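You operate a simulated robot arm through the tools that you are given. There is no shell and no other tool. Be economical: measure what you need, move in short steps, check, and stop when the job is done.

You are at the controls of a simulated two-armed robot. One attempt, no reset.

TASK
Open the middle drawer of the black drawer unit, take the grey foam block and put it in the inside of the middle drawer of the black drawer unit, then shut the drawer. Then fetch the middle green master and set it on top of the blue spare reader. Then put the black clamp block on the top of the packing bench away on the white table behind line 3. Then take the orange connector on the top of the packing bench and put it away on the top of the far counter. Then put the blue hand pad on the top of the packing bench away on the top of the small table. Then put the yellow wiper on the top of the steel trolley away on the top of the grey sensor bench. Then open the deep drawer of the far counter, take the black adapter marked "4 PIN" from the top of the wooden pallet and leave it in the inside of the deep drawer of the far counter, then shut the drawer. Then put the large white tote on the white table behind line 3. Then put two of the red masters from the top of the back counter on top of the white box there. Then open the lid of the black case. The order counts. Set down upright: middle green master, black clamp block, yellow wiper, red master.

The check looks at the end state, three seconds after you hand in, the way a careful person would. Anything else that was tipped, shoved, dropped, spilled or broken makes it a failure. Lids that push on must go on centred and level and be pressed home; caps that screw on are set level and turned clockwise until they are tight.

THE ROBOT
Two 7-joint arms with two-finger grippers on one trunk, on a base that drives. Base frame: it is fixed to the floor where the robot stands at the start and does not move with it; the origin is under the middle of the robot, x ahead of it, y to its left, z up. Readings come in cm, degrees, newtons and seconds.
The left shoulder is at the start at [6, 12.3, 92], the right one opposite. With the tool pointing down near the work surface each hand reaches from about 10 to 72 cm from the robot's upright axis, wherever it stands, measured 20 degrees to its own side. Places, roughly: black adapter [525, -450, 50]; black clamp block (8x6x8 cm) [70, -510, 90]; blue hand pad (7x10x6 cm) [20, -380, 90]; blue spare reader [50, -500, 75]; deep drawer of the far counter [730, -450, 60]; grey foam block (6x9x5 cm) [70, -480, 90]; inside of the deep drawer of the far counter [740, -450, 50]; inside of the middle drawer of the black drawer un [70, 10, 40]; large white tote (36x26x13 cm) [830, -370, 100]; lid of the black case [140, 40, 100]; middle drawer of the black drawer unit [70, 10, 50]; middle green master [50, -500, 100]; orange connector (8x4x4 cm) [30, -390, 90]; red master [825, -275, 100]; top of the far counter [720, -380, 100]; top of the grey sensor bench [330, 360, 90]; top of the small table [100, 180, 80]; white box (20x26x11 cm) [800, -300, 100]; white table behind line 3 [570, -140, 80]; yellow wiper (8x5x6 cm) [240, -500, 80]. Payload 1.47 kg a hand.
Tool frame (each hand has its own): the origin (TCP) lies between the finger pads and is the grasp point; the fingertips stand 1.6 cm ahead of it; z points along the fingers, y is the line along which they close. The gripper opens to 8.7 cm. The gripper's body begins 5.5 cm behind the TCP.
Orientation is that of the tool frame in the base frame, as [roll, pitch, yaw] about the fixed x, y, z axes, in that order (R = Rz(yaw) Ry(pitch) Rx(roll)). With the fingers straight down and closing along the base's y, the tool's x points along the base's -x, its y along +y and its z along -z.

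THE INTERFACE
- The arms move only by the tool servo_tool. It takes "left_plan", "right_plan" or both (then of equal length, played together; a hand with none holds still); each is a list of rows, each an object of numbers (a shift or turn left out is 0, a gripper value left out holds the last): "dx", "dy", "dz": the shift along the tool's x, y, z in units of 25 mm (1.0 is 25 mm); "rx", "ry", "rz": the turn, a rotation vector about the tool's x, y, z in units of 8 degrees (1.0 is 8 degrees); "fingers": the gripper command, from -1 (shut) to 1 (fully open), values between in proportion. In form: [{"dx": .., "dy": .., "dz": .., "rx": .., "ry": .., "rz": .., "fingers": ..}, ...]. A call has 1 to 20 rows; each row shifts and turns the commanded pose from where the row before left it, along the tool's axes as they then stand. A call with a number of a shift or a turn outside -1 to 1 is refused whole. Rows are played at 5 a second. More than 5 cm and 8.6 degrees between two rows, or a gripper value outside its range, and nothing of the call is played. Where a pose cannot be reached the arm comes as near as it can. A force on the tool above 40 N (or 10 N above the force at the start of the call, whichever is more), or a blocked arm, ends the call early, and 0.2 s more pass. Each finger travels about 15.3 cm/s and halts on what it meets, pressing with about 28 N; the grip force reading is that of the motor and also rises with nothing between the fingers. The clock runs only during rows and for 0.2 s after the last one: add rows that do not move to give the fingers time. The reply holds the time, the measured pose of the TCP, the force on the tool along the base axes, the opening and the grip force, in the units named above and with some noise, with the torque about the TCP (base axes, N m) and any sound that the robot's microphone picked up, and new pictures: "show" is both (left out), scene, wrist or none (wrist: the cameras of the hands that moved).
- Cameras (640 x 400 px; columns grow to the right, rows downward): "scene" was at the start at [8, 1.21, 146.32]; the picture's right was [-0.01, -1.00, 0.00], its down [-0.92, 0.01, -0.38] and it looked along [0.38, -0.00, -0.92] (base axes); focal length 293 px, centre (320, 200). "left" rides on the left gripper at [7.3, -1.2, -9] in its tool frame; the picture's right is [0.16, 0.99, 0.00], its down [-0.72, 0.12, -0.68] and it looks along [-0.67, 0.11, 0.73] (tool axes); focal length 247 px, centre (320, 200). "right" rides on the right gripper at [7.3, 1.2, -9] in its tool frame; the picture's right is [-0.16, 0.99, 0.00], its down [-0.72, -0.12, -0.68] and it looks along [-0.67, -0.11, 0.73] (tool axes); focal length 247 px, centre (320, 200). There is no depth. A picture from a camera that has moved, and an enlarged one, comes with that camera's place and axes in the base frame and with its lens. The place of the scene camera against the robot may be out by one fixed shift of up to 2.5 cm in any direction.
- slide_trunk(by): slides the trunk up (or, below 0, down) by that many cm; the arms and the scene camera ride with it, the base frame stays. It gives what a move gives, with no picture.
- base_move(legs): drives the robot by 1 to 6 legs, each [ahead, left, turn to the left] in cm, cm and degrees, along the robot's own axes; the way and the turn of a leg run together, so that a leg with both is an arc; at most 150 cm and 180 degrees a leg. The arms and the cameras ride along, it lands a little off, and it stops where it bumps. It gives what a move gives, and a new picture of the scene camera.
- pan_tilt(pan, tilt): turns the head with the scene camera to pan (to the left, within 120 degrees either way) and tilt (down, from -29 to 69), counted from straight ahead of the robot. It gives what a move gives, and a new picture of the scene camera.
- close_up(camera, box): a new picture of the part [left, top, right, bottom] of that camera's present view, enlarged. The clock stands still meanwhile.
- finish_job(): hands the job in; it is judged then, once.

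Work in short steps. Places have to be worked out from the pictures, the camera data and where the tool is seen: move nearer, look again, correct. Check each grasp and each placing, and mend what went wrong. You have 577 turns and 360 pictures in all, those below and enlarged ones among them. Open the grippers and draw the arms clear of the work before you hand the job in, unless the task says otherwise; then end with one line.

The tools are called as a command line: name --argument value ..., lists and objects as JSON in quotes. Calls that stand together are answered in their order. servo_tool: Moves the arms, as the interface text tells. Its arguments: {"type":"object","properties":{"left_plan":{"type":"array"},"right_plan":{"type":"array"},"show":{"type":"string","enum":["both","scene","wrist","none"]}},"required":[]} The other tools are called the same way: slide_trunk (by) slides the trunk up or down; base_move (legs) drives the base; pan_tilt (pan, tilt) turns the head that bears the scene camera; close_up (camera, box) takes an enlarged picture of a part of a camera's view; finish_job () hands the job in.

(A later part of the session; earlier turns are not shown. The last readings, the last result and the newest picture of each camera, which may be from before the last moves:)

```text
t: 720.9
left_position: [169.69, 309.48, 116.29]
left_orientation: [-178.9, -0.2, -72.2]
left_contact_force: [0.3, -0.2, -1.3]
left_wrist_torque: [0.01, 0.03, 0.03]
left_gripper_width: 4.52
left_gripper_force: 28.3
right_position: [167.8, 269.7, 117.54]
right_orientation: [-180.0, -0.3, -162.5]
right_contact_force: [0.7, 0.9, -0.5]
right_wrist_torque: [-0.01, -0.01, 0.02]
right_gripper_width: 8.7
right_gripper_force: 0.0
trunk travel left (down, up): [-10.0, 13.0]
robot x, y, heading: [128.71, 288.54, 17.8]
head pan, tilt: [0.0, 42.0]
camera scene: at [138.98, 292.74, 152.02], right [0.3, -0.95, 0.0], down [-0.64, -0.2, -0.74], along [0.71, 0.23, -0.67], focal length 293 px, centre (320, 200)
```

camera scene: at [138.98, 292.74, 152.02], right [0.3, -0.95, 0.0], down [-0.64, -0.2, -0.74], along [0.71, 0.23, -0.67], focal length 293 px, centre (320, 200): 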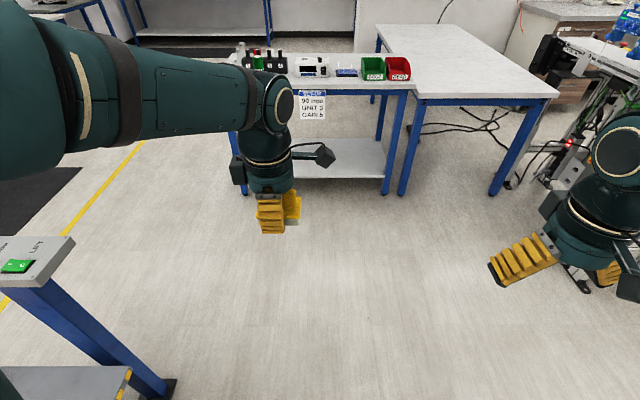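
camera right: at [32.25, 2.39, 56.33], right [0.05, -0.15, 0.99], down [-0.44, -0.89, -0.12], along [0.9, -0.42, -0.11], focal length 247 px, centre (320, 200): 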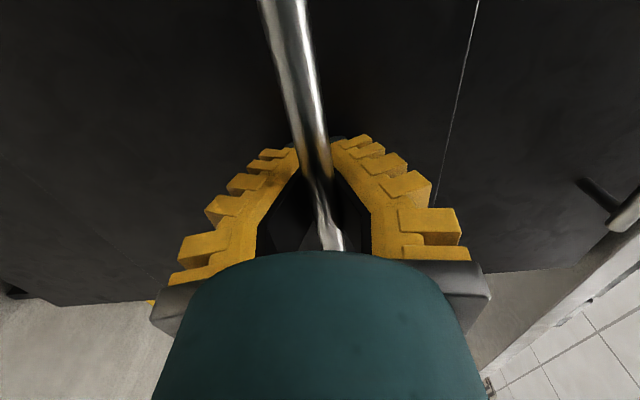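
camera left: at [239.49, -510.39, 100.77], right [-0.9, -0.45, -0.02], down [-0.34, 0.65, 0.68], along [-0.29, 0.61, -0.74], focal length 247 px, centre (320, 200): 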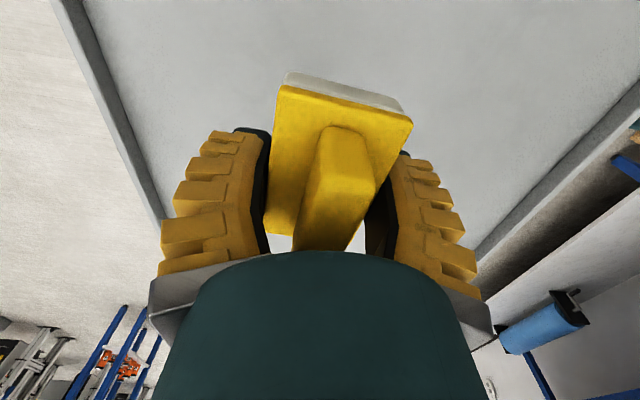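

The bench with bottles and bins ahead is the sensor bench (front ≈ A-distance 186 cm). I drive up to it.

base_move --legs '[[128, -8, -0.7]]'

```text
t: 727.3
left_position: [293.9, 339.67, 116.32]
left_orientation: [-178.9, -0.1, -72.6]
left_contact_force: [-0.5, 0.0, 0.0]
left_wrist_torque: [0.03, 0.02, 0.01]
left_gripper_width: 4.53
left_gripper_force: 28.1
right_position: [291.7, 299.84, 117.53]
right_orientation: [180.0, -0.4, -162.9]
right_contact_force: [0.2, -1.0, -0.4]
right_wrist_torque: [0.0, -0.03, 0.0]
right_gripper_width: 8.71
right_gripper_force: 0.0
trunk travel left (down, up): [-10.0, 13.0]
robot x, y, heading: [252.75, 319.37, 17.2]
head pan, tilt: [0.0, 42.0]
camera scene: at [263.02, 323.21, 152.02], right [0.3, -0.96, 0.0], down [-0.64, -0.2, -0.74], along [0.71, 0.22, -0.67], focal length 293 px, centre (320, 200)
```

scene: 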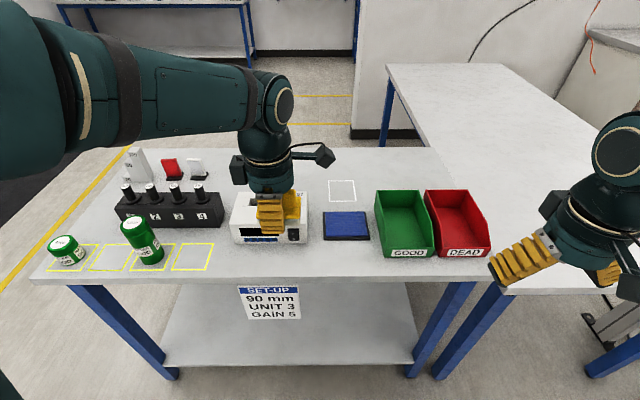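

Sensor bench reached; it has tape-marked spots, boxes and bins. I'll use the free front strip before the blue mat; I move the wiper over it and down partway.

servo_tool --left_plan '[{"dx": 0.81, "dy": -0.975}, {"dx": 0.81, "dy": -0.975}, {"dx": 0.81, "dy": -0.975}, {"dx": 0.81, "dy": -0.975}, {"dx": 0.81, "dy": -0.975}, {"dx": 0.81, "dy": -0.975}, {"dz": 1}, {"dz": 1}, {"dz": 1}, {"dz": 1}, {"dz": 1}, {"dz": 1}]' --show "both"

```text
t: 729.9
left_position: [311.81, 332.83, 101.59]
left_orientation: [-178.9, -0.1, -72.7]
left_contact_force: [1.2, 1.1, -1.2]
left_wrist_torque: [-0.01, 0.0, 0.01]
left_gripper_width: 4.52
left_gripper_force: 28.1
right_position: [291.61, 299.95, 117.48]
right_orientation: [179.8, -0.3, -162.9]
right_contact_force: [0.2, 0.8, 0.0]
right_wrist_torque: [-0.02, -0.01, -0.04]
right_gripper_width: 8.68
right_gripper_force: 0.0
trunk travel left (down, up): [-10.0, 13.0]
robot x, y, heading: [252.93, 319.66, 17.0]
head pan, tilt: [0.0, 42.0]
camera scene: at [263.04, 323.2, 152.01], right [0.3, -0.96, 0.0], down [-0.64, -0.2, -0.74], along [0.71, 0.22, -0.67], focal length 293 px, centre (320, 200)
camera left: at [314.86, 326.04, 110.67], right [-0.9, -0.45, -0.02], down [-0.34, 0.65, 0.68], along [-0.29, 0.61, -0.74], focal length 247 px, centre (320, 200)
```

scene: 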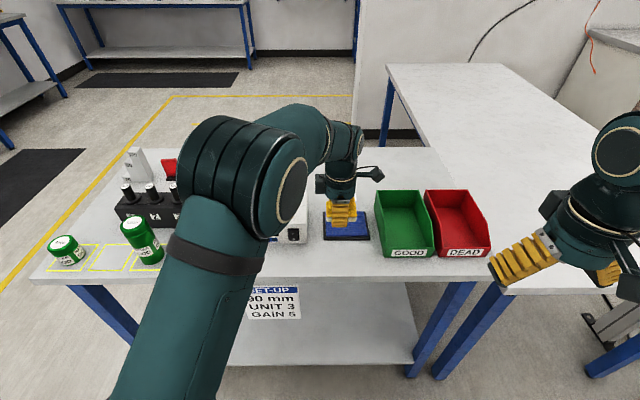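
left: 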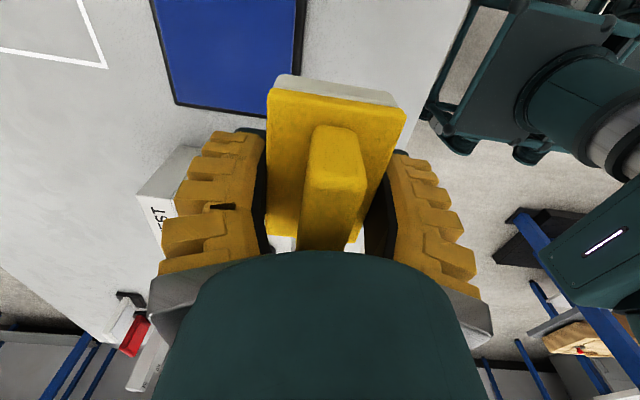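

The free strip is 13 cm deep; I shift 4 cm toward me and 2 cm right, and lower.

servo_tool --left_plan '[{"dx": 0.8, "dy": 0.85}, {"dy": 0.85}, {"dz": 1}, {"dz": 1}, {"dz": 1}, {"dz": 1}, {"dz": 0.3}, {"dz": 0}]' --show "both"

```text
t: 731.7
left_position: [308.47, 329.48, 90.83]
left_orientation: [-178.9, -0.1, -72.6]
left_contact_force: [0.7, -0.8, 0.1]
left_wrist_torque: [-0.02, -0.01, -0.03]
left_gripper_width: 4.53
left_gripper_force: 28.1
right_position: [291.69, 299.99, 117.65]
right_orientation: [179.9, -0.3, -163.0]
right_contact_force: [-0.2, -0.3, 0.1]
right_wrist_torque: [0.01, 0.02, 0.01]
right_gripper_width: 8.7
right_gripper_force: 0.0
trunk travel left (down, up): [-10.0, 13.0]
robot x, y, heading: [252.98, 319.09, 17.3]
head pan, tilt: [0.0, 42.0]
camera scene: at [262.99, 323.21, 152.02], right [0.3, -0.96, 0.0], down [-0.64, -0.2, -0.74], along [0.71, 0.22, -0.67], focal length 293 px, centre (320, 200)
camera left: at [311.62, 322.87, 99.93], right [-0.9, -0.45, -0.02], down [-0.34, 0.65, 0.68], along [-0.29, 0.61, -0.74], focal length 247 px, centre (320, 200)
```

scene: 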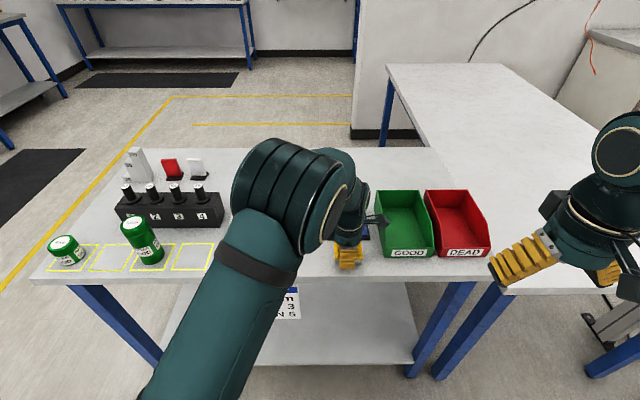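
left: 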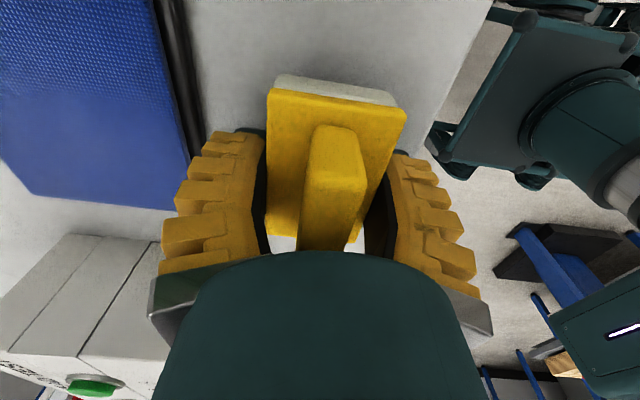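

Clear on both sides. I lower in small steps to contact.

servo_tool --left_plan '[{"dz": 0.2}, {"dz": 0.2}, {"dz": 0.12}, {"dz": 0.12}, {"dz": 0.12}, {"dz": 0.12}, {"dz": 0}]' --show "none"

```text
t: 732.9
left_position: [308.42, 329.44, 89.6]
left_orientation: [-178.6, -0.3, -72.5]
left_contact_force: [-10.3, 2.3, 21.1]
left_wrist_torque: [0.04, 0.85, -0.09]
left_gripper_width: 4.6
left_gripper_force: 27.8
right_position: [291.36, 299.95, 117.72]
right_orientation: [179.9, -0.2, -163.0]
right_contact_force: [-0.4, 0.9, -0.4]
right_wrist_torque: [0.01, -0.01, 0.01]
right_gripper_width: 8.72
right_gripper_force: 0.0
trunk travel left (down, up): [-10.0, 13.0]
robot x, y, heading: [252.74, 319.34, 17.0]
head pan, tilt: [0.0, 42.0]
stopped in row 6 (left hand): the force on the tool passed its limit at 43 N (the readings are from after the stop); the commanded pose is now the measured one
```

Contact. I ease off, release and lift.

servo_tool --left_plan '[{"dz": -0.06}, {"fingers": 0.2}, {"fingers": 0.35}, {"fingers": 0.45}, {"fingers": 0.45}, {"dz": -0.5}, {"dz": -1}, {"dz": -1}, {"dz": -1}, {"dz": -1}, {"dz": -1}, {"dz": -1}, {"dz": -1}, {"dz": -1}, {"dy": 1}, {"dy": 1}, {"dy": 1}]' --show "both"

close_up --camera "scene" --box '[200, 170, 500, 330]'

```text
t: 736.5
left_position: [300.77, 327.3, 110.57]
left_orientation: [-178.7, -0.2, -72.7]
left_contact_force: [-0.1, -0.3, -0.3]
left_wrist_torque: [0.0, 0.01, 0.0]
left_gripper_width: 6.75
left_gripper_force: 3.2
right_position: [291.54, 299.97, 117.6]
right_orientation: [179.9, -0.1, -162.9]
right_contact_force: [-0.3, 0.9, -0.2]
right_wrist_torque: [-0.02, 0.0, 0.0]
right_gripper_width: 8.71
right_gripper_force: 0.0
trunk travel left (down, up): [-10.0, 13.0]
robot x, y, heading: [252.69, 319.32, 17.1]
head pan, tilt: [0.0, 42.0]
camera scene: at [262.9, 323.2, 152.03], right [0.3, -0.96, 0.0], down [-0.64, -0.2, -0.74], along [0.71, 0.22, -0.67], focal length 293 px, centre (320, 200)
camera left: at [303.94, 320.65, 119.61], right [-0.89, -0.45, -0.02], down [-0.34, 0.65, 0.67], along [-0.29, 0.61, -0.74], focal length 247 px, centre (320, 200)
```

scene: 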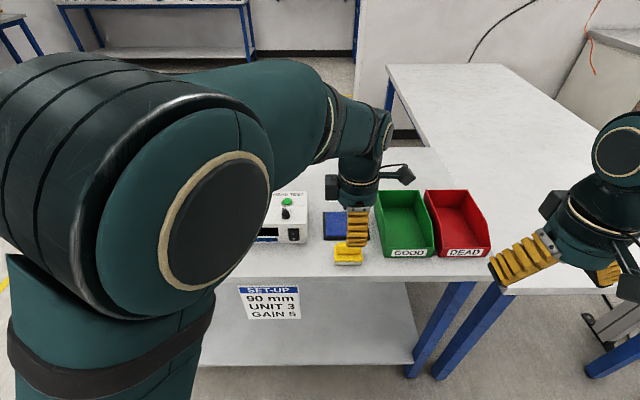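
left: 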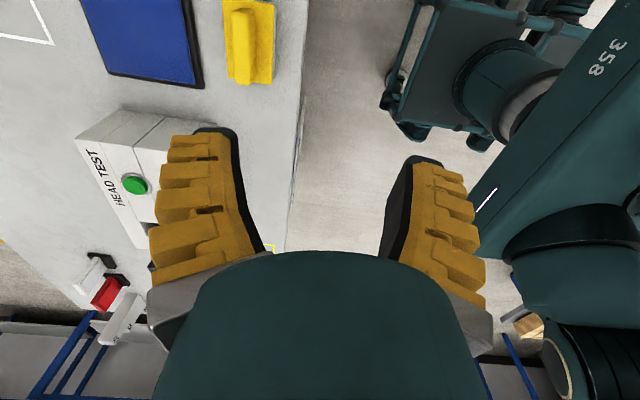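

```text
2.13 times, centred on (350, 250) of scene
camera zoom: at [262.9, 323.2, 152.03], right [0.3, -0.96, 0.0], down [-0.64, -0.2, -0.74], along [0.71, 0.22, -0.67], focal length 624 px, centre (256, 93)
```

zoom: 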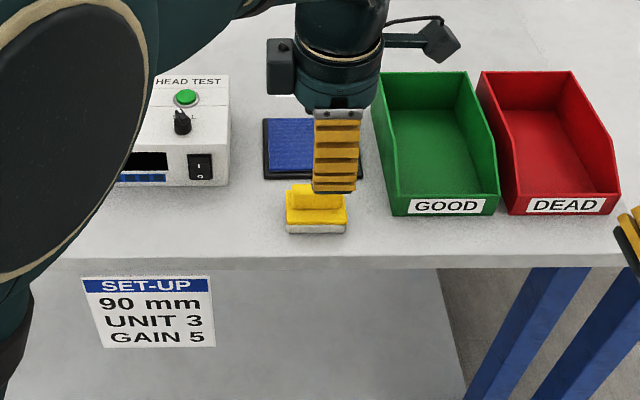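

Wiper stands well on the sensor bench. I straighten the left hand and drive the long way back toward the far counter.

servo_tool --left_plan '[{"dy": 1, "dz": -1}, {"dy": 1, "dz": -1}, {"dy": 1, "dz": -1}, {"rz": 0.94}, {"rz": 0.94}, {"rz": 0.94}, {"rz": 0.94}, {"rz": 0.94}, {"rz": 0.94}, {"rz": 0.94}, {"rz": 0.94}, {"rz": 0.94}, {"rz": 0.94}, {"rz": 0.94}, {"rz": 0.94}]' --show "none"

base_move --legs '[[-127, 8, 0], [-145, 0, 0], [-110, 0, 0], [0, -120, 0], [0, -140, 0], [0, -140, 0]]'

```text
t: 739.7
left_position: [293.61, 325.09, 117.91]
left_orientation: [-179.7, 1.4, -163.0]
left_contact_force: [0.3, 0.2, -0.5]
left_wrist_torque: [0.0, -0.02, 0.01]
left_gripper_width: 6.73
left_gripper_force: 3.4
right_position: [291.57, 299.93, 117.65]
right_orientation: [179.9, -0.3, -162.9]
right_contact_force: [-0.1, 0.0, -1.0]
right_wrist_torque: [-0.02, 0.0, -0.01]
right_gripper_width: 8.72
right_gripper_force: 0.2
trunk travel left (down, up): [-10.0, 13.0]
robot x, y, heading: [252.97, 319.08, 17.3]
head pan, tilt: [0.0, 42.0]
```

```text
t: 792.8
left_position: [59.93, -162.56, 117.81]
left_orientation: [-179.8, 1.4, -160.5]
left_contact_force: [-0.4, -0.2, -0.8]
left_wrist_torque: [0.03, 0.02, -0.04]
left_gripper_width: 6.74
left_gripper_force: 3.1
right_position: [58.83, -187.63, 117.67]
right_orientation: [179.9, -0.3, -160.6]
right_contact_force: [-1.0, 0.0, -0.5]
right_wrist_torque: [0.0, 0.01, -0.02]
right_gripper_width: 8.7
right_gripper_force: 0.1
trunk travel left (down, up): [-10.0, 13.0]
robot x, y, heading: [19.19, -169.88, 19.6]
head pan, tilt: [0.0, 42.0]
camera scene: at [29.42, -165.56, 152.02], right [0.33, -0.94, 0.0], down [-0.63, -0.22, -0.74], along [0.7, 0.25, -0.67], focal length 293 px, centre (320, 200)
```

scene: 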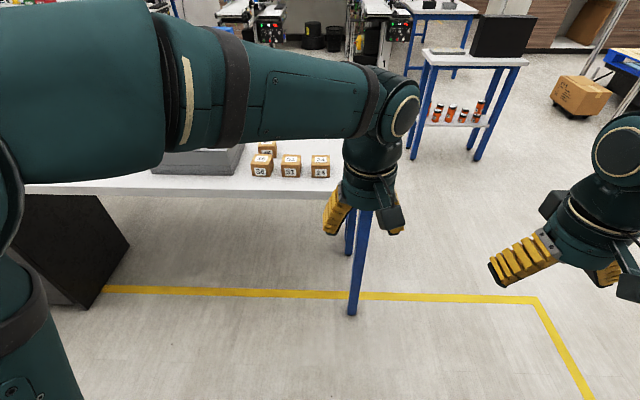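

I correct the heading and continue.

base_move --legs '[[0, 0, -2.6], [30, -140, 0], [0, -45, 0], [120, 0, 0], [120, -20, 0], [110, -20, 0]]'

pan_tilt --pan -40 --tilt 25

```text
t: 826.5
left_position: [488.53, -260.89, 117.91]
left_orientation: [-179.8, 1.3, -161.6]
left_contact_force: [-0.1, -0.5, 0.3]
left_wrist_torque: [0.01, 0.01, -0.03]
left_gripper_width: 6.76
left_gripper_force: 3.2
right_position: [487.14, -285.98, 117.57]
right_orientation: [-180.0, -0.2, -161.6]
right_contact_force: [0.8, -0.1, 0.6]
right_wrist_torque: [0.0, -0.01, -0.05]
right_gripper_width: 8.68
right_gripper_force: 0.1
trunk travel left (down, up): [-10.0, 13.0]
robot x, y, heading: [447.75, -267.69, 18.4]
head pan, tilt: [0.0, 42.0]
camera scene: at [457.94, -263.25, 152.02], right [0.32, -0.95, 0.0], down [-0.63, -0.21, -0.74], along [0.7, 0.24, -0.67], focal length 293 px, centre (320, 200)
```

scene: 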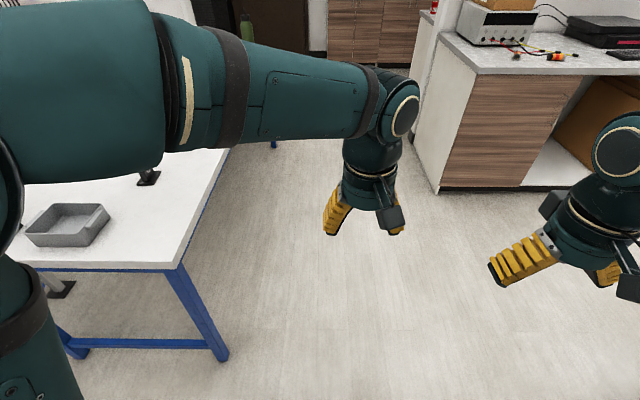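

```text
t: 827.5
left_position: [488.53, -260.77, 117.85]
left_orientation: [-179.8, 1.4, -161.6]
left_contact_force: [0.7, -0.2, 0.1]
left_wrist_torque: [0.01, 0.01, 0.0]
left_gripper_width: 6.73
left_gripper_force: 3.1
right_position: [487.11, -285.91, 117.64]
right_orientation: [179.9, -0.3, -161.6]
right_contact_force: [-0.1, 0.2, -0.3]
right_wrist_torque: [-0.04, -0.03, -0.02]
right_gripper_width: 8.69
right_gripper_force: 0.0
trunk travel left (down, up): [-10.0, 13.0]
robot x, y, heading: [447.3, -267.73, 18.5]
head pan, tilt: [-40.0, 25.0]
camera scene: at [458.55, -269.28, 154.64], right [-0.37, -0.93, 0.0], down [-0.39, 0.15, -0.91], along [0.84, -0.33, -0.42], focal length 293 px, centre (320, 200)
```

scene: 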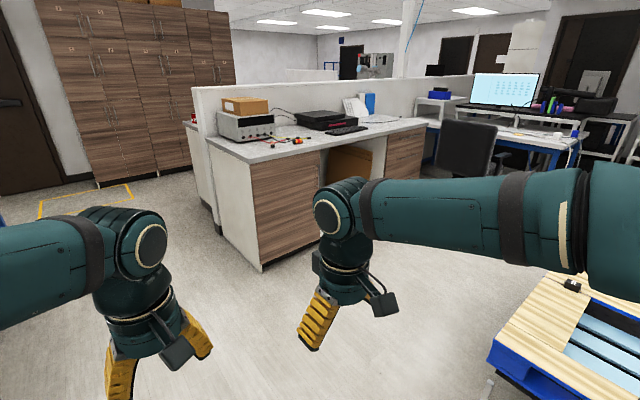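

I can see the pallet with the black adapter and the counter's right cabinet with drawers. I drive into the aisle in front of the deep drawer.

pan_tilt --pan 0 --tilt 42

base_move --legs '[[105, -15, -1.2], [0, -120, 0], [0, -100, 0]]'

```text
t: 828.6
left_position: [488.56, -260.69, 117.85]
left_orientation: [-179.8, 1.5, -161.6]
left_contact_force: [0.0, 0.3, -0.8]
left_wrist_torque: [0.0, 0.03, 0.01]
left_gripper_width: 6.74
left_gripper_force: 2.7
right_position: [487.0, -285.96, 117.59]
right_orientation: [179.8, -0.3, -161.6]
right_contact_force: [-0.4, 0.1, -0.3]
right_wrist_torque: [-0.01, -0.01, -0.02]
right_gripper_width: 8.69
right_gripper_force: 0.0
trunk travel left (down, up): [-10.0, 13.0]
robot x, y, heading: [447.95, -267.47, 18.9]
head pan, tilt: [0.0, 42.0]
camera scene: at [457.91, -263.26, 152.02], right [0.32, -0.95, 0.0], down [-0.63, -0.21, -0.74], along [0.71, 0.23, -0.67], focal length 293 px, centre (320, 200)
```

scene: 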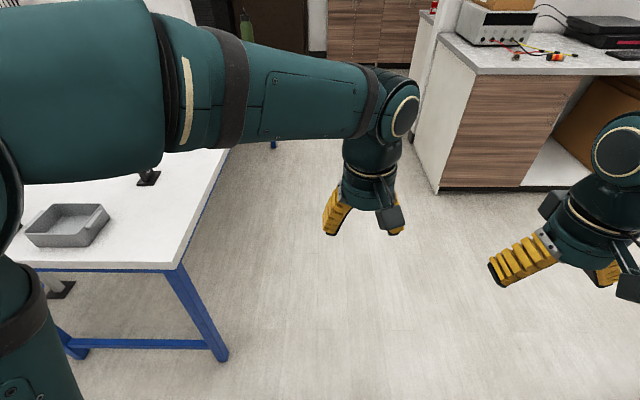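

```text
t: 853.2
left_position: [660.9, -453.2, 117.85]
left_orientation: [-179.8, 1.4, -162.0]
left_contact_force: [-1.0, 0.0, 0.6]
left_wrist_torque: [0.0, 0.02, 0.03]
left_gripper_width: 6.72
left_gripper_force: 3.2
right_position: [659.23, -478.29, 117.57]
right_orientation: [179.9, -0.2, -162.0]
right_contact_force: [-0.5, -0.4, -0.7]
right_wrist_torque: [-0.01, 0.01, 0.0]
right_gripper_width: 8.71
right_gripper_force: 0.1
trunk travel left (down, up): [-10.0, 13.0]
robot x, y, heading: [620.05, -459.68, 18.3]
head pan, tilt: [0.0, 42.0]
camera scene: at [630.31, -455.44, 152.02], right [0.31, -0.95, 0.0], down [-0.64, -0.21, -0.74], along [0.71, 0.23, -0.67], focal length 293 px, centre (320, 200)
```

scene: 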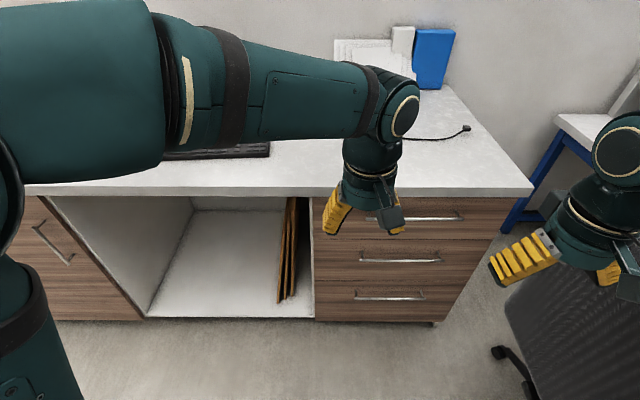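

I enlarge the drawers to find the deep one.

close_up --camera "scene" --box '[290, 180, 530, 340]'

```text
2.50 times, centred on (410, 260) of scene
camera zoom: at [630.31, -455.44, 152.02], right [0.31, -0.95, 0.0], down [-0.64, -0.21, -0.74], along [0.71, 0.23, -0.67], focal length 732 px, centre (95, 50)
```

zoom: 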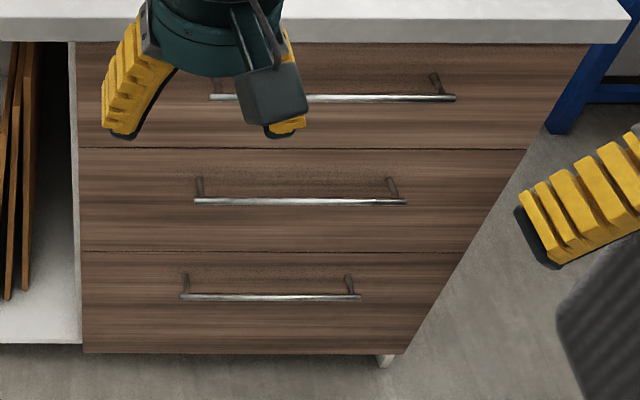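

The middle drawer's handle (z≈60) matches the given place. A chair stands close on the right; I look at it before pulling.

pan_tilt --pan -45 --tilt 45

```text
t: 854.4
left_position: [660.94, -453.28, 117.81]
left_orientation: [-179.8, 1.4, -162.0]
left_contact_force: [-0.3, 0.7, 0.1]
left_wrist_torque: [-0.04, 0.0, 0.05]
left_gripper_width: 6.74
left_gripper_force: 3.5
right_position: [659.32, -478.25, 117.64]
right_orientation: [179.9, -0.4, -162.0]
right_contact_force: [0.0, 0.0, -0.7]
right_wrist_torque: [0.02, 0.0, 0.0]
right_gripper_width: 8.67
right_gripper_force: 0.1
trunk travel left (down, up): [-10.0, 13.0]
robot x, y, heading: [620.22, -459.33, 18.3]
head pan, tilt: [-45.0, 45.0]
camera scene: at [629.61, -461.7, 151.59], right [-0.45, -0.89, 0.0], down [-0.63, 0.32, -0.71], along [0.63, -0.32, -0.71], focal length 293 px, centre (320, 200)
```

scene: 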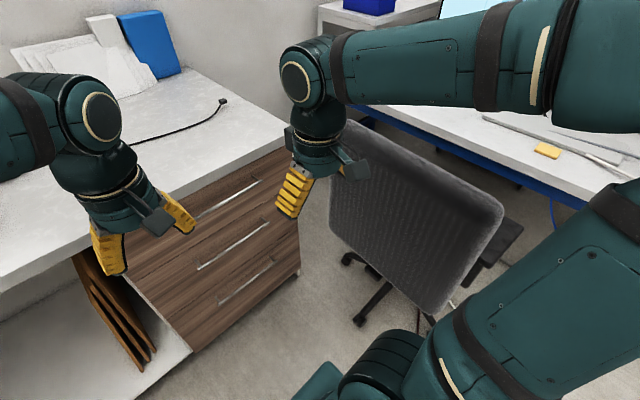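

The chair back runs parallel at B≈686+, right beside the drawers, so I keep my position and use the right hand on the left part of the handle. Lowering the right hand and turning it forward.

servo_tool --right_plan '[{"dz": 1}, {"dz": 1}, {"dz": 1}, {"dz": 1}, {"dz": 1}, {"dz": 1}, {"dz": 1}, {"dz": 1}, {"dz": 1}, {"dz": 1}, {"dz": 1}, {"dz": 1}, {"dz": 1}, {"dz": 1}, {"dz": 1}, {"dz": 1}, {"dz": 1}, {"dz": 1}, {"dz": 1}, {"dz": 1}]' --show "none"

servo_tool --right_plan '[{"rx": -0.577, "ry": -0.577, "rz": 0.577}, {"rx": -0.577, "ry": -0.577, "rz": 0.577}, {"rx": -0.577, "ry": -0.577, "rz": 0.577}, {"rx": -0.577, "ry": -0.577, "rz": 0.577}, {"rx": -0.577, "ry": -0.577, "rz": 0.577}, {"rx": -0.577, "ry": -0.577, "rz": 0.577}, {"rx": -0.577, "ry": -0.577, "rz": 0.577}, {"rx": -0.577, "ry": -0.577, "rz": 0.577}, {"rx": -0.577, "ry": -0.577, "rz": 0.577}, {"rx": -0.577, "ry": -0.577, "rz": 0.577}, {"rx": -0.577, "ry": -0.577, "rz": 0.577}, {"rx": -0.577, "ry": -0.577, "rz": 0.577}, {"rx": -0.577, "ry": -0.577, "rz": 0.577}, {"rx": -0.577, "ry": -0.577, "rz": 0.577}, {"rx": -0.577, "ry": -0.577, "rz": 0.577}]' --show "wrist"

```text
t: 858.5
left_position: [660.96, -453.13, 117.75]
left_orientation: [-179.8, 1.4, -162.1]
left_contact_force: [0.1, -0.2, -0.1]
left_wrist_torque: [0.01, 0.0, 0.0]
left_gripper_width: 6.74
left_gripper_force: 3.0
right_position: [659.05, -478.26, 67.55]
right_orientation: [180.0, -0.1, -162.0]
right_contact_force: [0.3, 0.0, -0.8]
right_wrist_torque: [0.02, 0.01, 0.03]
right_gripper_width: 8.71
right_gripper_force: 0.0
trunk travel left (down, up): [-10.0, 13.0]
robot x, y, heading: [620.3, -459.77, 18.4]
head pan, tilt: [-45.0, 45.0]
```

```text
t: 861.8
left_position: [660.99, -453.12, 117.89]
left_orientation: [-179.8, 1.4, -162.0]
left_contact_force: [0.3, -0.3, 0.1]
left_wrist_torque: [0.01, 0.03, 0.02]
left_gripper_width: 6.74
left_gripper_force: 3.2
right_position: [659.1, -478.35, 67.49]
right_orientation: [90.0, -0.2, 107.9]
right_contact_force: [0.4, -0.7, 0.0]
right_wrist_torque: [0.0, 0.01, 0.04]
right_gripper_width: 8.71
right_gripper_force: 0.0
trunk travel left (down, up): [-10.0, 13.0]
robot x, y, heading: [620.12, -459.56, 18.1]
head pan, tilt: [-45.0, 45.0]
camera right: at [648.35, -474.26, 68.85], right [0.05, -0.15, 0.99], down [-0.43, -0.9, -0.12], along [0.9, -0.41, -0.11], focal length 247 px, centre (320, 200)
```

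right: 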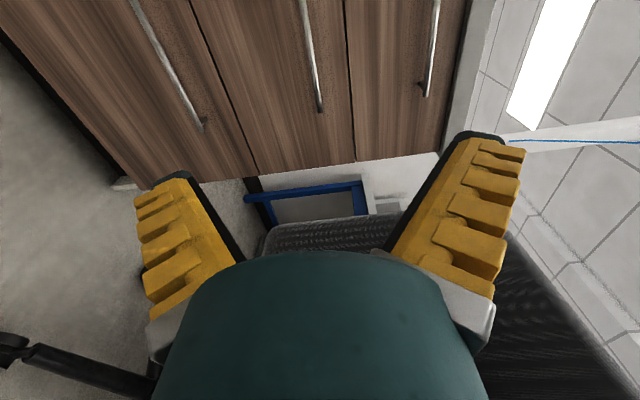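

The middle handle is at z≈65, centred on my hand. I lower 2.4 cm and extend the arm.

servo_tool --right_plan '[{"dy": -0.5, "fingers": 1}, {"dy": -0.46}, {"dz": 1}, {"dz": 1}, {"dz": 1}, {"dz": 1}, {"dz": 1}, {"dz": 1}, {"dz": 1}, {"dz": 1}, {"dz": 1}, {"dz": 1}]' --show "none"

base_move --legs '[[14, 0, -0.8]]'

servo_tool --right_plan '[{"dz": 0}]' --show "wrist"

```text
t: 864.4
left_position: [660.94, -453.29, 117.94]
left_orientation: [-179.8, 1.3, -162.0]
left_contact_force: [-0.2, -0.7, 0.6]
left_wrist_torque: [-0.03, -0.03, 0.0]
left_gripper_width: 6.74
left_gripper_force: 3.5
right_position: [682.9, -470.42, 65.01]
right_orientation: [90.3, -0.1, 108.0]
right_contact_force: [0.7, 0.6, 0.4]
right_wrist_torque: [0.04, 0.01, 0.0]
right_gripper_width: 8.71
right_gripper_force: 0.0
trunk travel left (down, up): [-10.0, 13.0]
robot x, y, heading: [620.02, -459.47, 18.1]
head pan, tilt: [-45.0, 45.0]
```

```text
t: 865.7
left_position: [674.6, -449.51, 117.76]
left_orientation: [-179.8, 1.4, -162.8]
left_contact_force: [0.0, -0.4, 0.4]
left_wrist_torque: [-0.02, 0.03, 0.01]
left_gripper_width: 6.75
left_gripper_force: 3.0
right_position: [696.11, -467.16, 64.99]
right_orientation: [90.2, -0.1, 107.0]
right_contact_force: [0.4, -0.9, -0.3]
right_wrist_torque: [-0.02, 0.0, 0.02]
right_gripper_width: 8.69
right_gripper_force: 0.0
trunk travel left (down, up): [-10.0, 13.0]
robot x, y, heading: [633.32, -455.52, 17.3]
head pan, tilt: [-45.0, 45.0]
camera scene: at [643.13, -457.51, 151.58], right [-0.47, -0.89, 0.0], down [-0.63, 0.33, -0.71], along [0.63, -0.33, -0.71], focal length 293 px, centre (320, 200)
```

scene: 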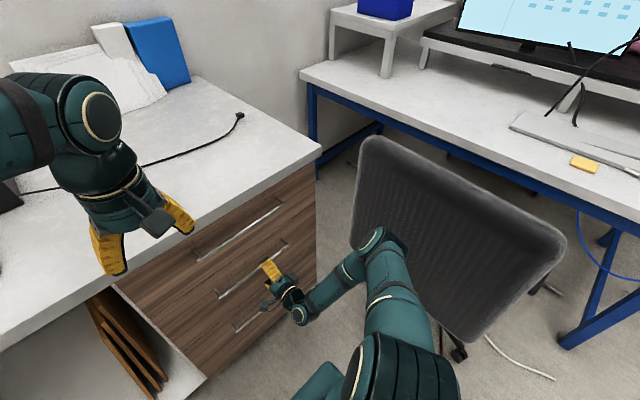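

```text
t: 866.1
left_position: [674.35, -449.53, 117.81]
left_orientation: [-179.8, 1.4, -162.8]
left_contact_force: [0.0, 0.0, 0.6]
left_wrist_torque: [-0.01, 0.04, -0.04]
left_gripper_width: 6.71
left_gripper_force: 3.3
right_position: [695.99, -467.15, 65.1]
right_orientation: [90.3, -0.1, 107.2]
right_contact_force: [0.3, 0.4, 0.5]
right_wrist_torque: [0.02, 0.02, -0.01]
right_gripper_width: 8.71
right_gripper_force: 0.0
trunk travel left (down, up): [-10.0, 13.0]
robot x, y, heading: [633.79, -455.16, 17.3]
head pan, tilt: [-45.0, 45.0]
camera right: at [685.41, -462.91, 66.3], right [0.05, -0.15, 0.99], down [-0.44, -0.89, -0.11], along [0.9, -0.43, -0.11], focal length 247 px, centre (320, 200)
```

right: 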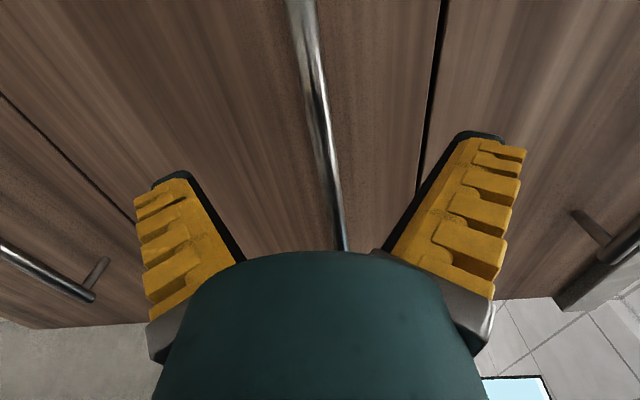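

I advance ~8.5 cm more to have the bar between the pads and close.

servo_tool --right_plan '[{"dz": 1}, {"dz": 1}, {"dz": 0.7}, {"dz": 0.7}, {"fingers": -1}, {"fingers": -1}, {"fingers": -1}, {"fingers": -1}]' --show "wrist"

```text
t: 866.9
left_position: [674.41, -449.54, 117.86]
left_orientation: [-179.9, 1.5, -162.9]
left_contact_force: [0.9, 1.0, 0.9]
left_wrist_torque: [0.01, 0.0, 0.02]
left_gripper_width: 6.72
left_gripper_force: 2.3
right_position: [701.96, -465.36, 64.72]
right_orientation: [90.5, -0.2, 107.1]
right_contact_force: [-15.4, -2.9, 8.9]
right_wrist_torque: [0.11, -0.13, 0.13]
right_gripper_width: 8.56
right_gripper_force: 0.5
trunk travel left (down, up): [-10.0, 13.0]
robot x, y, heading: [633.68, -455.12, 17.2]
head pan, tilt: [-45.0, 45.0]
stopped in row 4 (right hand): the force on the tool passed its limit at 61 N (the readings are from after the stop); the commanded pose is now the measured one
camera right: at [691.26, -461.06, 65.96], right [0.06, -0.15, 0.99], down [-0.44, -0.89, -0.11], along [0.9, -0.42, -0.12], focal length 247 px, centre (320, 200)
```

right: 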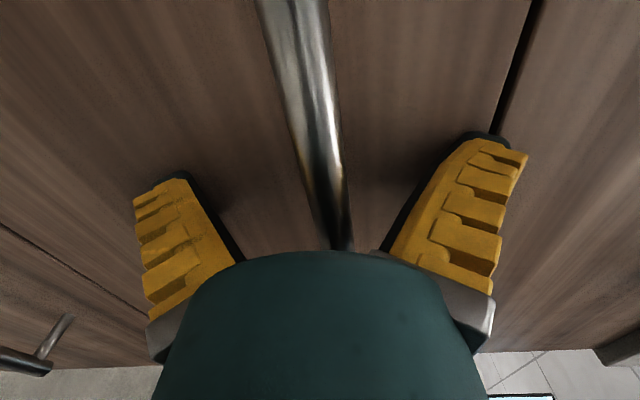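

The tips touched the front panel; I back 1 cm and close on the bar.

servo_tool --right_plan '[{"dz": -0.5}, {"fingers": -1}, {"fingers": -1}, {"fingers": -1}, {"fingers": -1}, {"dz": -0.5}, {"dz": -0.5}, {"dz": -0.5}, {"dz": -0.5}]' --show "both"

```text
t: 868.9
left_position: [674.37, -449.59, 117.92]
left_orientation: [-179.8, 1.4, -162.9]
left_contact_force: [-0.4, 0.1, 0.5]
left_wrist_torque: [0.02, 0.0, 0.01]
left_gripper_width: 6.72
left_gripper_force: 3.4
right_position: [695.93, -467.23, 64.78]
right_orientation: [90.6, -0.2, 107.2]
right_contact_force: [-1.0, -4.9, 10.1]
right_wrist_torque: [-0.09, 0.19, 0.12]
right_gripper_width: 0.0
right_gripper_force: 28.8
trunk travel left (down, up): [-10.0, 13.0]
robot x, y, heading: [633.53, -455.21, 17.3]
head pan, tilt: [-45.0, 45.0]
camera scene: at [642.85, -457.59, 151.6], right [-0.47, -0.88, 0.0], down [-0.62, 0.33, -0.71], along [0.63, -0.33, -0.71], focal length 293 px, centre (320, 200)
camera right: at [685.27, -462.98, 66.03], right [0.06, -0.15, 0.99], down [-0.44, -0.89, -0.11], along [0.9, -0.43, -0.12], focal length 247 px, centre (320, 200)
```

scene: 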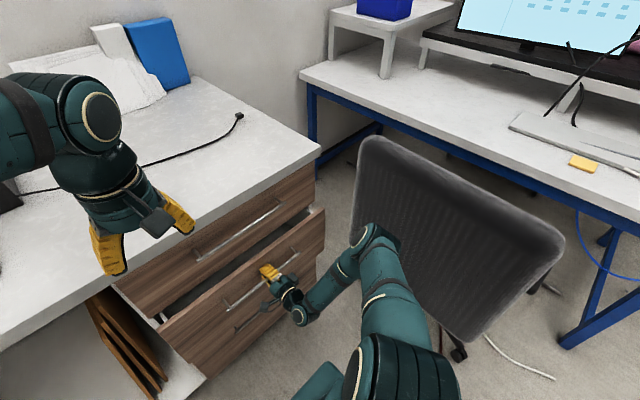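
right: 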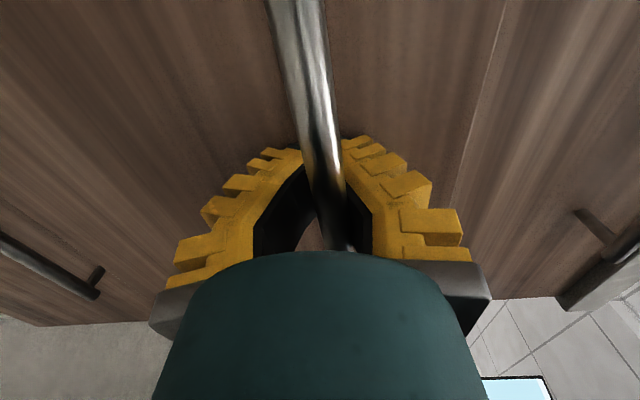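

It opens with a gap to the chair. I pull on 10 cm with the base and check the gap.

base_move --legs '[[-10, 0, 0]]'

```text
t: 870.1
left_position: [664.82, -452.56, 117.93]
left_orientation: [-179.8, 1.5, -162.8]
left_contact_force: [-0.5, 0.3, -0.2]
left_wrist_torque: [-0.03, 0.0, 0.01]
left_gripper_width: 6.74
left_gripper_force: 3.2
right_position: [686.55, -470.0, 64.71]
right_orientation: [90.4, -0.2, 107.2]
right_contact_force: [0.7, -3.9, 6.7]
right_wrist_torque: [-0.16, 0.13, 0.06]
right_gripper_width: 0.0
right_gripper_force: 28.6
trunk travel left (down, up): [-10.0, 13.0]
robot x, y, heading: [624.21, -458.16, 17.1]
head pan, tilt: [-45.0, 45.0]
camera scene: at [633.32, -460.56, 151.6], right [-0.47, -0.88, 0.0], down [-0.62, 0.33, -0.71], along [0.63, -0.33, -0.71], focal length 293 px, centre (320, 200)
```

scene: 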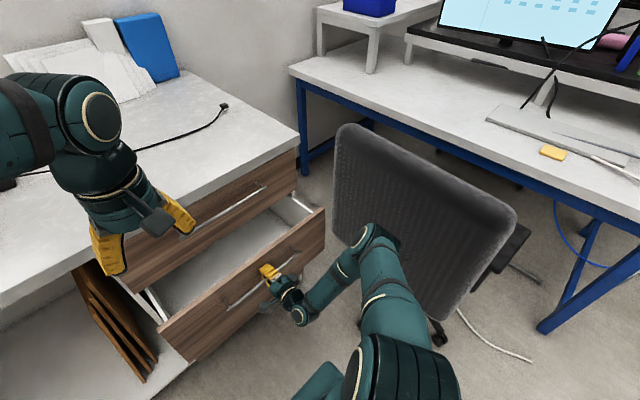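

By my estimate about 5–8 cm remain between drawer and chair, and the drawer moves parallel to it. I pull 8 cm more and check.

base_move --legs '[[-8, 0, 0]]'

```text
t: 871.1
left_position: [657.2, -454.87, 117.89]
left_orientation: [-179.8, 1.6, -162.9]
left_contact_force: [-0.3, 0.3, -0.5]
left_wrist_torque: [0.02, 0.0, 0.02]
left_gripper_width: 6.76
left_gripper_force: 3.0
right_position: [678.84, -472.45, 64.83]
right_orientation: [90.4, -0.1, 107.1]
right_contact_force: [1.2, -2.7, 5.5]
right_wrist_torque: [-0.13, 0.14, 0.03]
right_gripper_width: 0.0
right_gripper_force: 28.7
trunk travel left (down, up): [-10.0, 13.0]
robot x, y, heading: [616.01, -460.85, 17.0]
head pan, tilt: [-45.0, 45.0]
camera scene: at [625.76, -462.9, 151.6], right [-0.47, -0.88, 0.0], down [-0.62, 0.33, -0.71], along [0.63, -0.33, -0.71], focal length 293 px, centre (320, 200)
```

scene: 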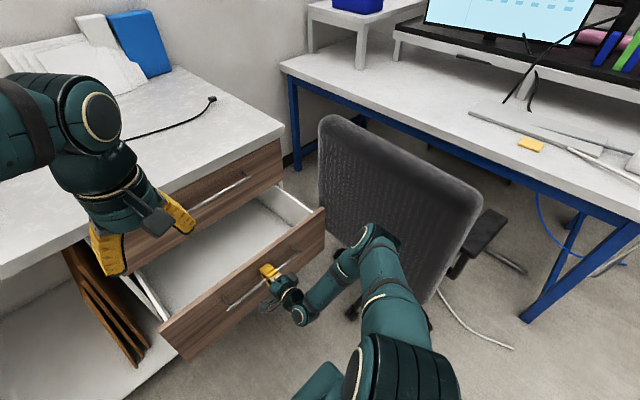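

Drawer is open ~22 cm without touching the chair. I release, retract the right hand, turn it down and raise it.

servo_tool --right_plan '[{"fingers": 1}, {"fingers": 1}, {"fingers": 1}, {"fingers": 1}, {"dz": -1}, {"dz": -1}, {"dz": -1}, {"dz": -1}, {"dz": -1}, {"dz": -1}, {"dz": -1}]' --show "none"

servo_tool --right_plan '[{"rx": 0.577, "ry": 0.577, "rz": -0.577}, {"rx": 0.577, "ry": 0.577, "rz": -0.577}, {"rx": 0.577, "ry": 0.577, "rz": -0.577}, {"rx": 0.577, "ry": 0.577, "rz": -0.577}, {"rx": 0.577, "ry": 0.577, "rz": -0.577}, {"rx": 0.577, "ry": 0.577, "rz": -0.577}, {"rx": 0.577, "ry": 0.577, "rz": -0.577}, {"rx": 0.577, "ry": 0.577, "rz": -0.577}, {"rx": 0.577, "ry": 0.577, "rz": -0.577}, {"rx": 0.577, "ry": 0.577, "rz": -0.577}, {"rx": 0.577, "ry": 0.577, "rz": -0.577}, {"rx": 0.577, "ry": 0.577, "rz": -0.577}, {"rx": 0.577, "ry": 0.577, "rz": -0.577}, {"rx": 0.577, "ry": 0.577, "rz": -0.577}, {"rx": 0.577, "ry": 0.577, "rz": -0.577}]' --show "none"

servo_tool --right_plan '[{"dz": -1}, {"dz": -1}, {"dz": -1}, {"dz": -1}, {"dz": -1}, {"dz": -1}, {"dz": -1}, {"dz": -1}, {"dz": -1}, {"dz": -1}, {"dz": -1}, {"dz": -1}, {"dz": -1}, {"dz": -1}, {"dz": -1}, {"dz": -1}, {"dz": -1}, {"dz": -1}, {"dz": -1}, {"dz": -1}]' --show "none"

pan_tilt --pan 0 --tilt 42

```text
t: 873.5
left_position: [657.28, -454.72, 117.85]
left_orientation: [-179.8, 1.4, -163.0]
left_contact_force: [-0.4, -0.1, -1.3]
left_wrist_torque: [0.03, -0.01, -0.01]
left_gripper_width: 6.74
left_gripper_force: 3.3
right_position: [662.19, -477.47, 64.97]
right_orientation: [90.6, -0.1, 107.2]
right_contact_force: [-0.4, -0.3, 0.1]
right_wrist_torque: [-0.01, 0.04, 0.0]
right_gripper_width: 8.72
right_gripper_force: 0.0
trunk travel left (down, up): [-10.0, 13.0]
robot x, y, heading: [616.31, -460.83, 17.3]
head pan, tilt: [-45.0, 45.0]
```

```text
t: 876.8
left_position: [657.35, -454.71, 117.83]
left_orientation: [-179.8, 1.5, -162.9]
left_contact_force: [-0.1, 0.4, -0.7]
left_wrist_torque: [-0.03, 0.0, 0.0]
left_gripper_width: 6.77
left_gripper_force: 3.0
right_position: [662.26, -477.66, 64.99]
right_orientation: [-179.9, -0.6, -162.7]
right_contact_force: [0.2, 0.2, -0.1]
right_wrist_torque: [0.0, 0.0, 0.0]
right_gripper_width: 8.71
right_gripper_force: 0.0
trunk travel left (down, up): [-10.0, 13.0]
robot x, y, heading: [616.42, -460.81, 17.4]
head pan, tilt: [-45.0, 45.0]
```

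```text
t: 881.0
left_position: [657.32, -454.74, 117.98]
left_orientation: [-179.8, 1.4, -162.9]
left_contact_force: [0.3, 0.5, 0.9]
left_wrist_torque: [0.02, -0.02, 0.0]
left_gripper_width: 6.72
left_gripper_force: 3.1
right_position: [662.8, -477.54, 114.83]
right_orientation: [179.9, -0.6, -162.8]
right_contact_force: [0.1, -0.9, -0.5]
right_wrist_torque: [0.0, 0.04, -0.01]
right_gripper_width: 8.7
right_gripper_force: 0.1
trunk travel left (down, up): [-10.0, 13.0]
robot x, y, heading: [616.48, -460.53, 17.1]
head pan, tilt: [-45.0, 45.0]
```

```text
t: 882.1
left_position: [657.37, -454.87, 117.8]
left_orientation: [-179.8, 1.3, -162.9]
left_contact_force: [1.4, 0.1, 0.3]
left_wrist_torque: [0.0, -0.01, -0.02]
left_gripper_width: 6.73
left_gripper_force: 3.5
right_position: [662.71, -477.61, 114.76]
right_orientation: [179.9, -0.6, -162.9]
right_contact_force: [0.1, 0.1, -0.3]
right_wrist_torque: [-0.01, 0.02, 0.02]
right_gripper_width: 8.7
right_gripper_force: 0.0
trunk travel left (down, up): [-10.0, 13.0]
robot x, y, heading: [616.64, -460.66, 17.3]
head pan, tilt: [0.0, 42.0]
camera scene: at [626.69, -456.59, 152.02], right [0.29, -0.96, 0.0], down [-0.64, -0.2, -0.74], along [0.71, 0.22, -0.67], focal length 293 px, centre (320, 200)
```

scene: 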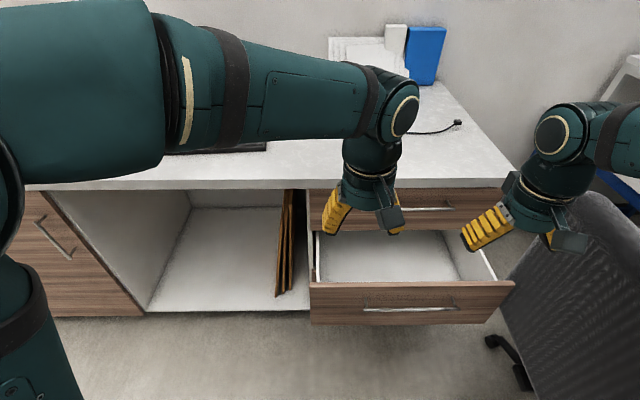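

I sidestep left away from the chair, then turn around toward the pallet.

base_move --legs '[[0, 45, 0], [0, 0, 180]]'

```text
t: 893.9
left_position: [562.62, -425.27, 117.81]
left_orientation: [-179.9, 1.4, 19.3]
left_contact_force: [0.0, 0.9, -1.2]
left_wrist_torque: [-0.03, -0.01, -0.01]
left_gripper_width: 6.72
left_gripper_force: 2.9
right_position: [556.35, -402.58, 114.81]
right_orientation: [180.0, -0.7, 19.4]
right_contact_force: [0.1, 0.1, 0.5]
right_wrist_torque: [-0.01, -0.02, 0.01]
right_gripper_width: 8.69
right_gripper_force: 0.2
trunk travel left (down, up): [-10.0, 13.0]
robot x, y, heading: [603.35, -417.84, -160.4]
head pan, tilt: [0.0, 42.0]
camera scene: at [595.61, -419.77, 152.02], right [-0.33, 0.94, 0.0], down [0.63, 0.22, -0.74], along [-0.7, -0.25, -0.67], focal length 293 px, centre (320, 200)
```

scene: 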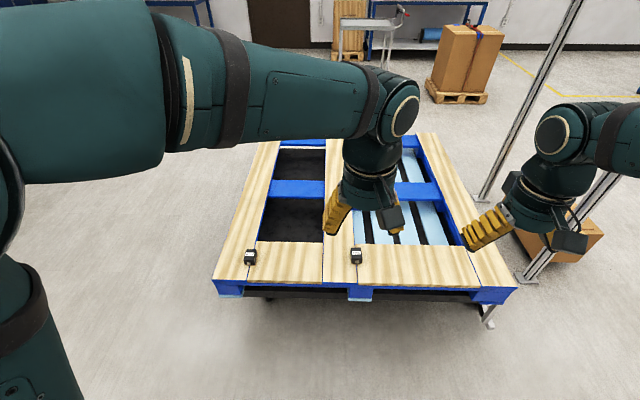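

Two black adapters on the near board; I read their marks.

close_up --camera "scene" --box '[220, 230, 390, 280]'

```text
3.76 times, centred on (305, 255) of scene
camera zoom: at [595.61, -419.77, 152.02], right [-0.33, 0.94, 0.0], down [0.63, 0.22, -0.74], along [-0.7, -0.25, -0.67], focal length 1102 px, centre (376, -7)
```

zoom: 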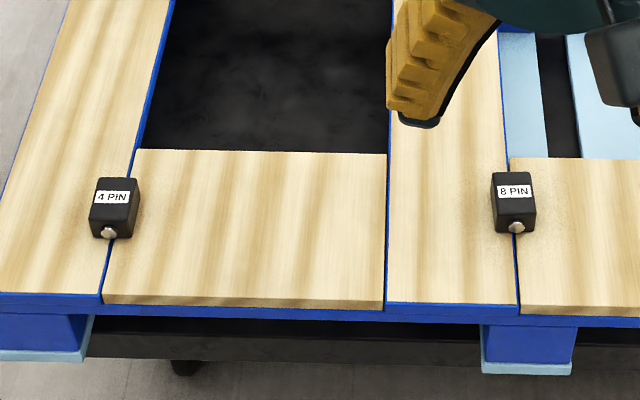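

The left one is "4 PIN". I move the base so it lies ahead-left, and bring the left hand over it.

base_move --legs '[[0, 0, -2.6], [28, 18, 0]]'

servo_tool --left_plan '[{"dx": -0.7, "dy": 1, "fingers": 0.8}, {"dx": -0.7, "dy": 1}, {"dx": -0.7, "dy": 1}, {"dx": -0.7, "dy": 1}, {"dx": -0.7, "dy": 1}, {"dx": -0.7, "dy": 1}, {"dx": -0.7, "dy": 1}, {"dx": -0.7, "dy": 1}, {"dz": 1}, {"dz": 1}, {"dz": 1}, {"dz": 1}, {"dz": 1}, {"dz": 1}, {"dz": 1}, {"dz": 1}, {"dz": 1}, {"dz": 1}]' --show "both"

```text
t: 896.6
left_position: [540.78, -448.67, 117.77]
left_orientation: [-179.8, 1.4, 16.6]
left_contact_force: [0.0, 0.8, -0.9]
left_wrist_torque: [0.03, -0.06, 0.02]
left_gripper_width: 6.76
left_gripper_force: 2.7
right_position: [535.5, -425.89, 114.69]
right_orientation: [179.9, -0.6, 16.8]
right_contact_force: [-0.8, -1.1, -0.1]
right_wrist_torque: [0.0, 0.02, 0.0]
right_gripper_width: 8.67
right_gripper_force: 0.1
trunk travel left (down, up): [-10.0, 13.0]
robot x, y, heading: [581.98, -442.99, -163.3]
head pan, tilt: [0.0, 42.0]
camera scene: at [573.88, -444.74, 152.01], right [-0.29, 0.96, 0.0], down [0.64, 0.19, -0.74], along [-0.71, -0.21, -0.67], focal length 293 px, centre (320, 200)
```

scene: 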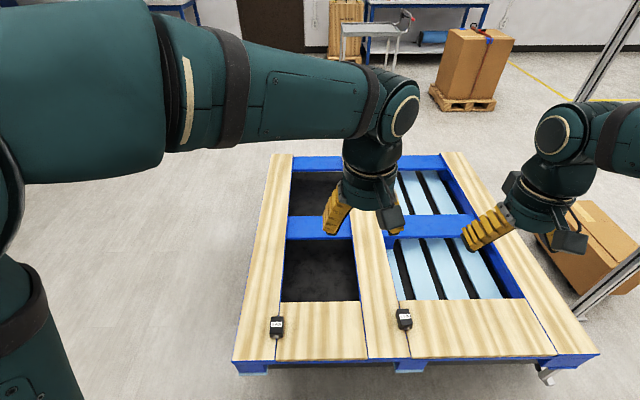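

```text
t: 900.4
left_position: [532.5, -471.99, 93.09]
left_orientation: [-179.7, 1.5, 16.7]
left_contact_force: [-1.4, -0.2, -0.6]
left_wrist_torque: [0.0, 0.01, 0.01]
left_gripper_width: 8.01
left_gripper_force: 1.3
right_position: [535.51, -425.95, 114.81]
right_orientation: [179.8, -0.6, 16.7]
right_contact_force: [-0.6, 0.1, -0.7]
right_wrist_torque: [0.0, -0.02, -0.03]
right_gripper_width: 8.72
right_gripper_force: 0.1
trunk travel left (down, up): [-10.0, 13.0]
robot x, y, heading: [581.89, -443.17, -163.4]
head pan, tilt: [0.0, 42.0]
camera scene: at [573.89, -444.69, 152.01], right [-0.29, 0.96, 0.0], down [0.64, 0.19, -0.74], along [-0.71, -0.21, -0.67], focal length 293 px, centre (320, 200)
camera left: at [539.33, -468.73, 102.03], right [0.43, -0.9, -0.01], down [-0.64, -0.32, 0.7], along [-0.63, -0.3, -0.72], focal length 247 px, centre (320, 200)
```

scene: 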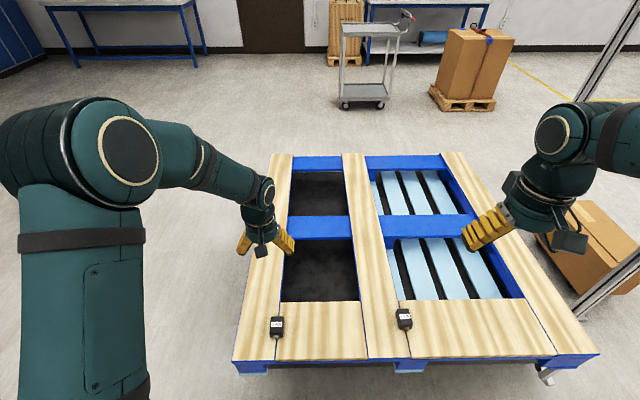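
left: 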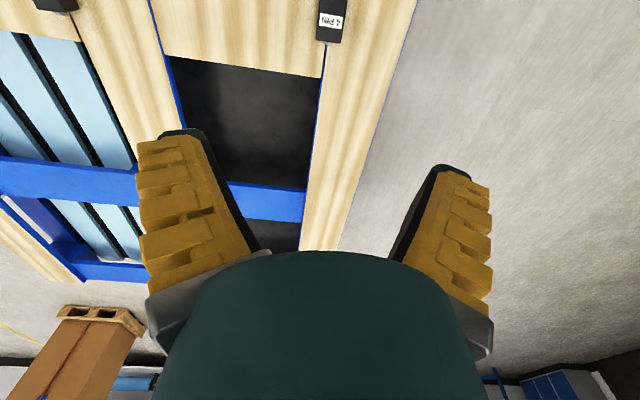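

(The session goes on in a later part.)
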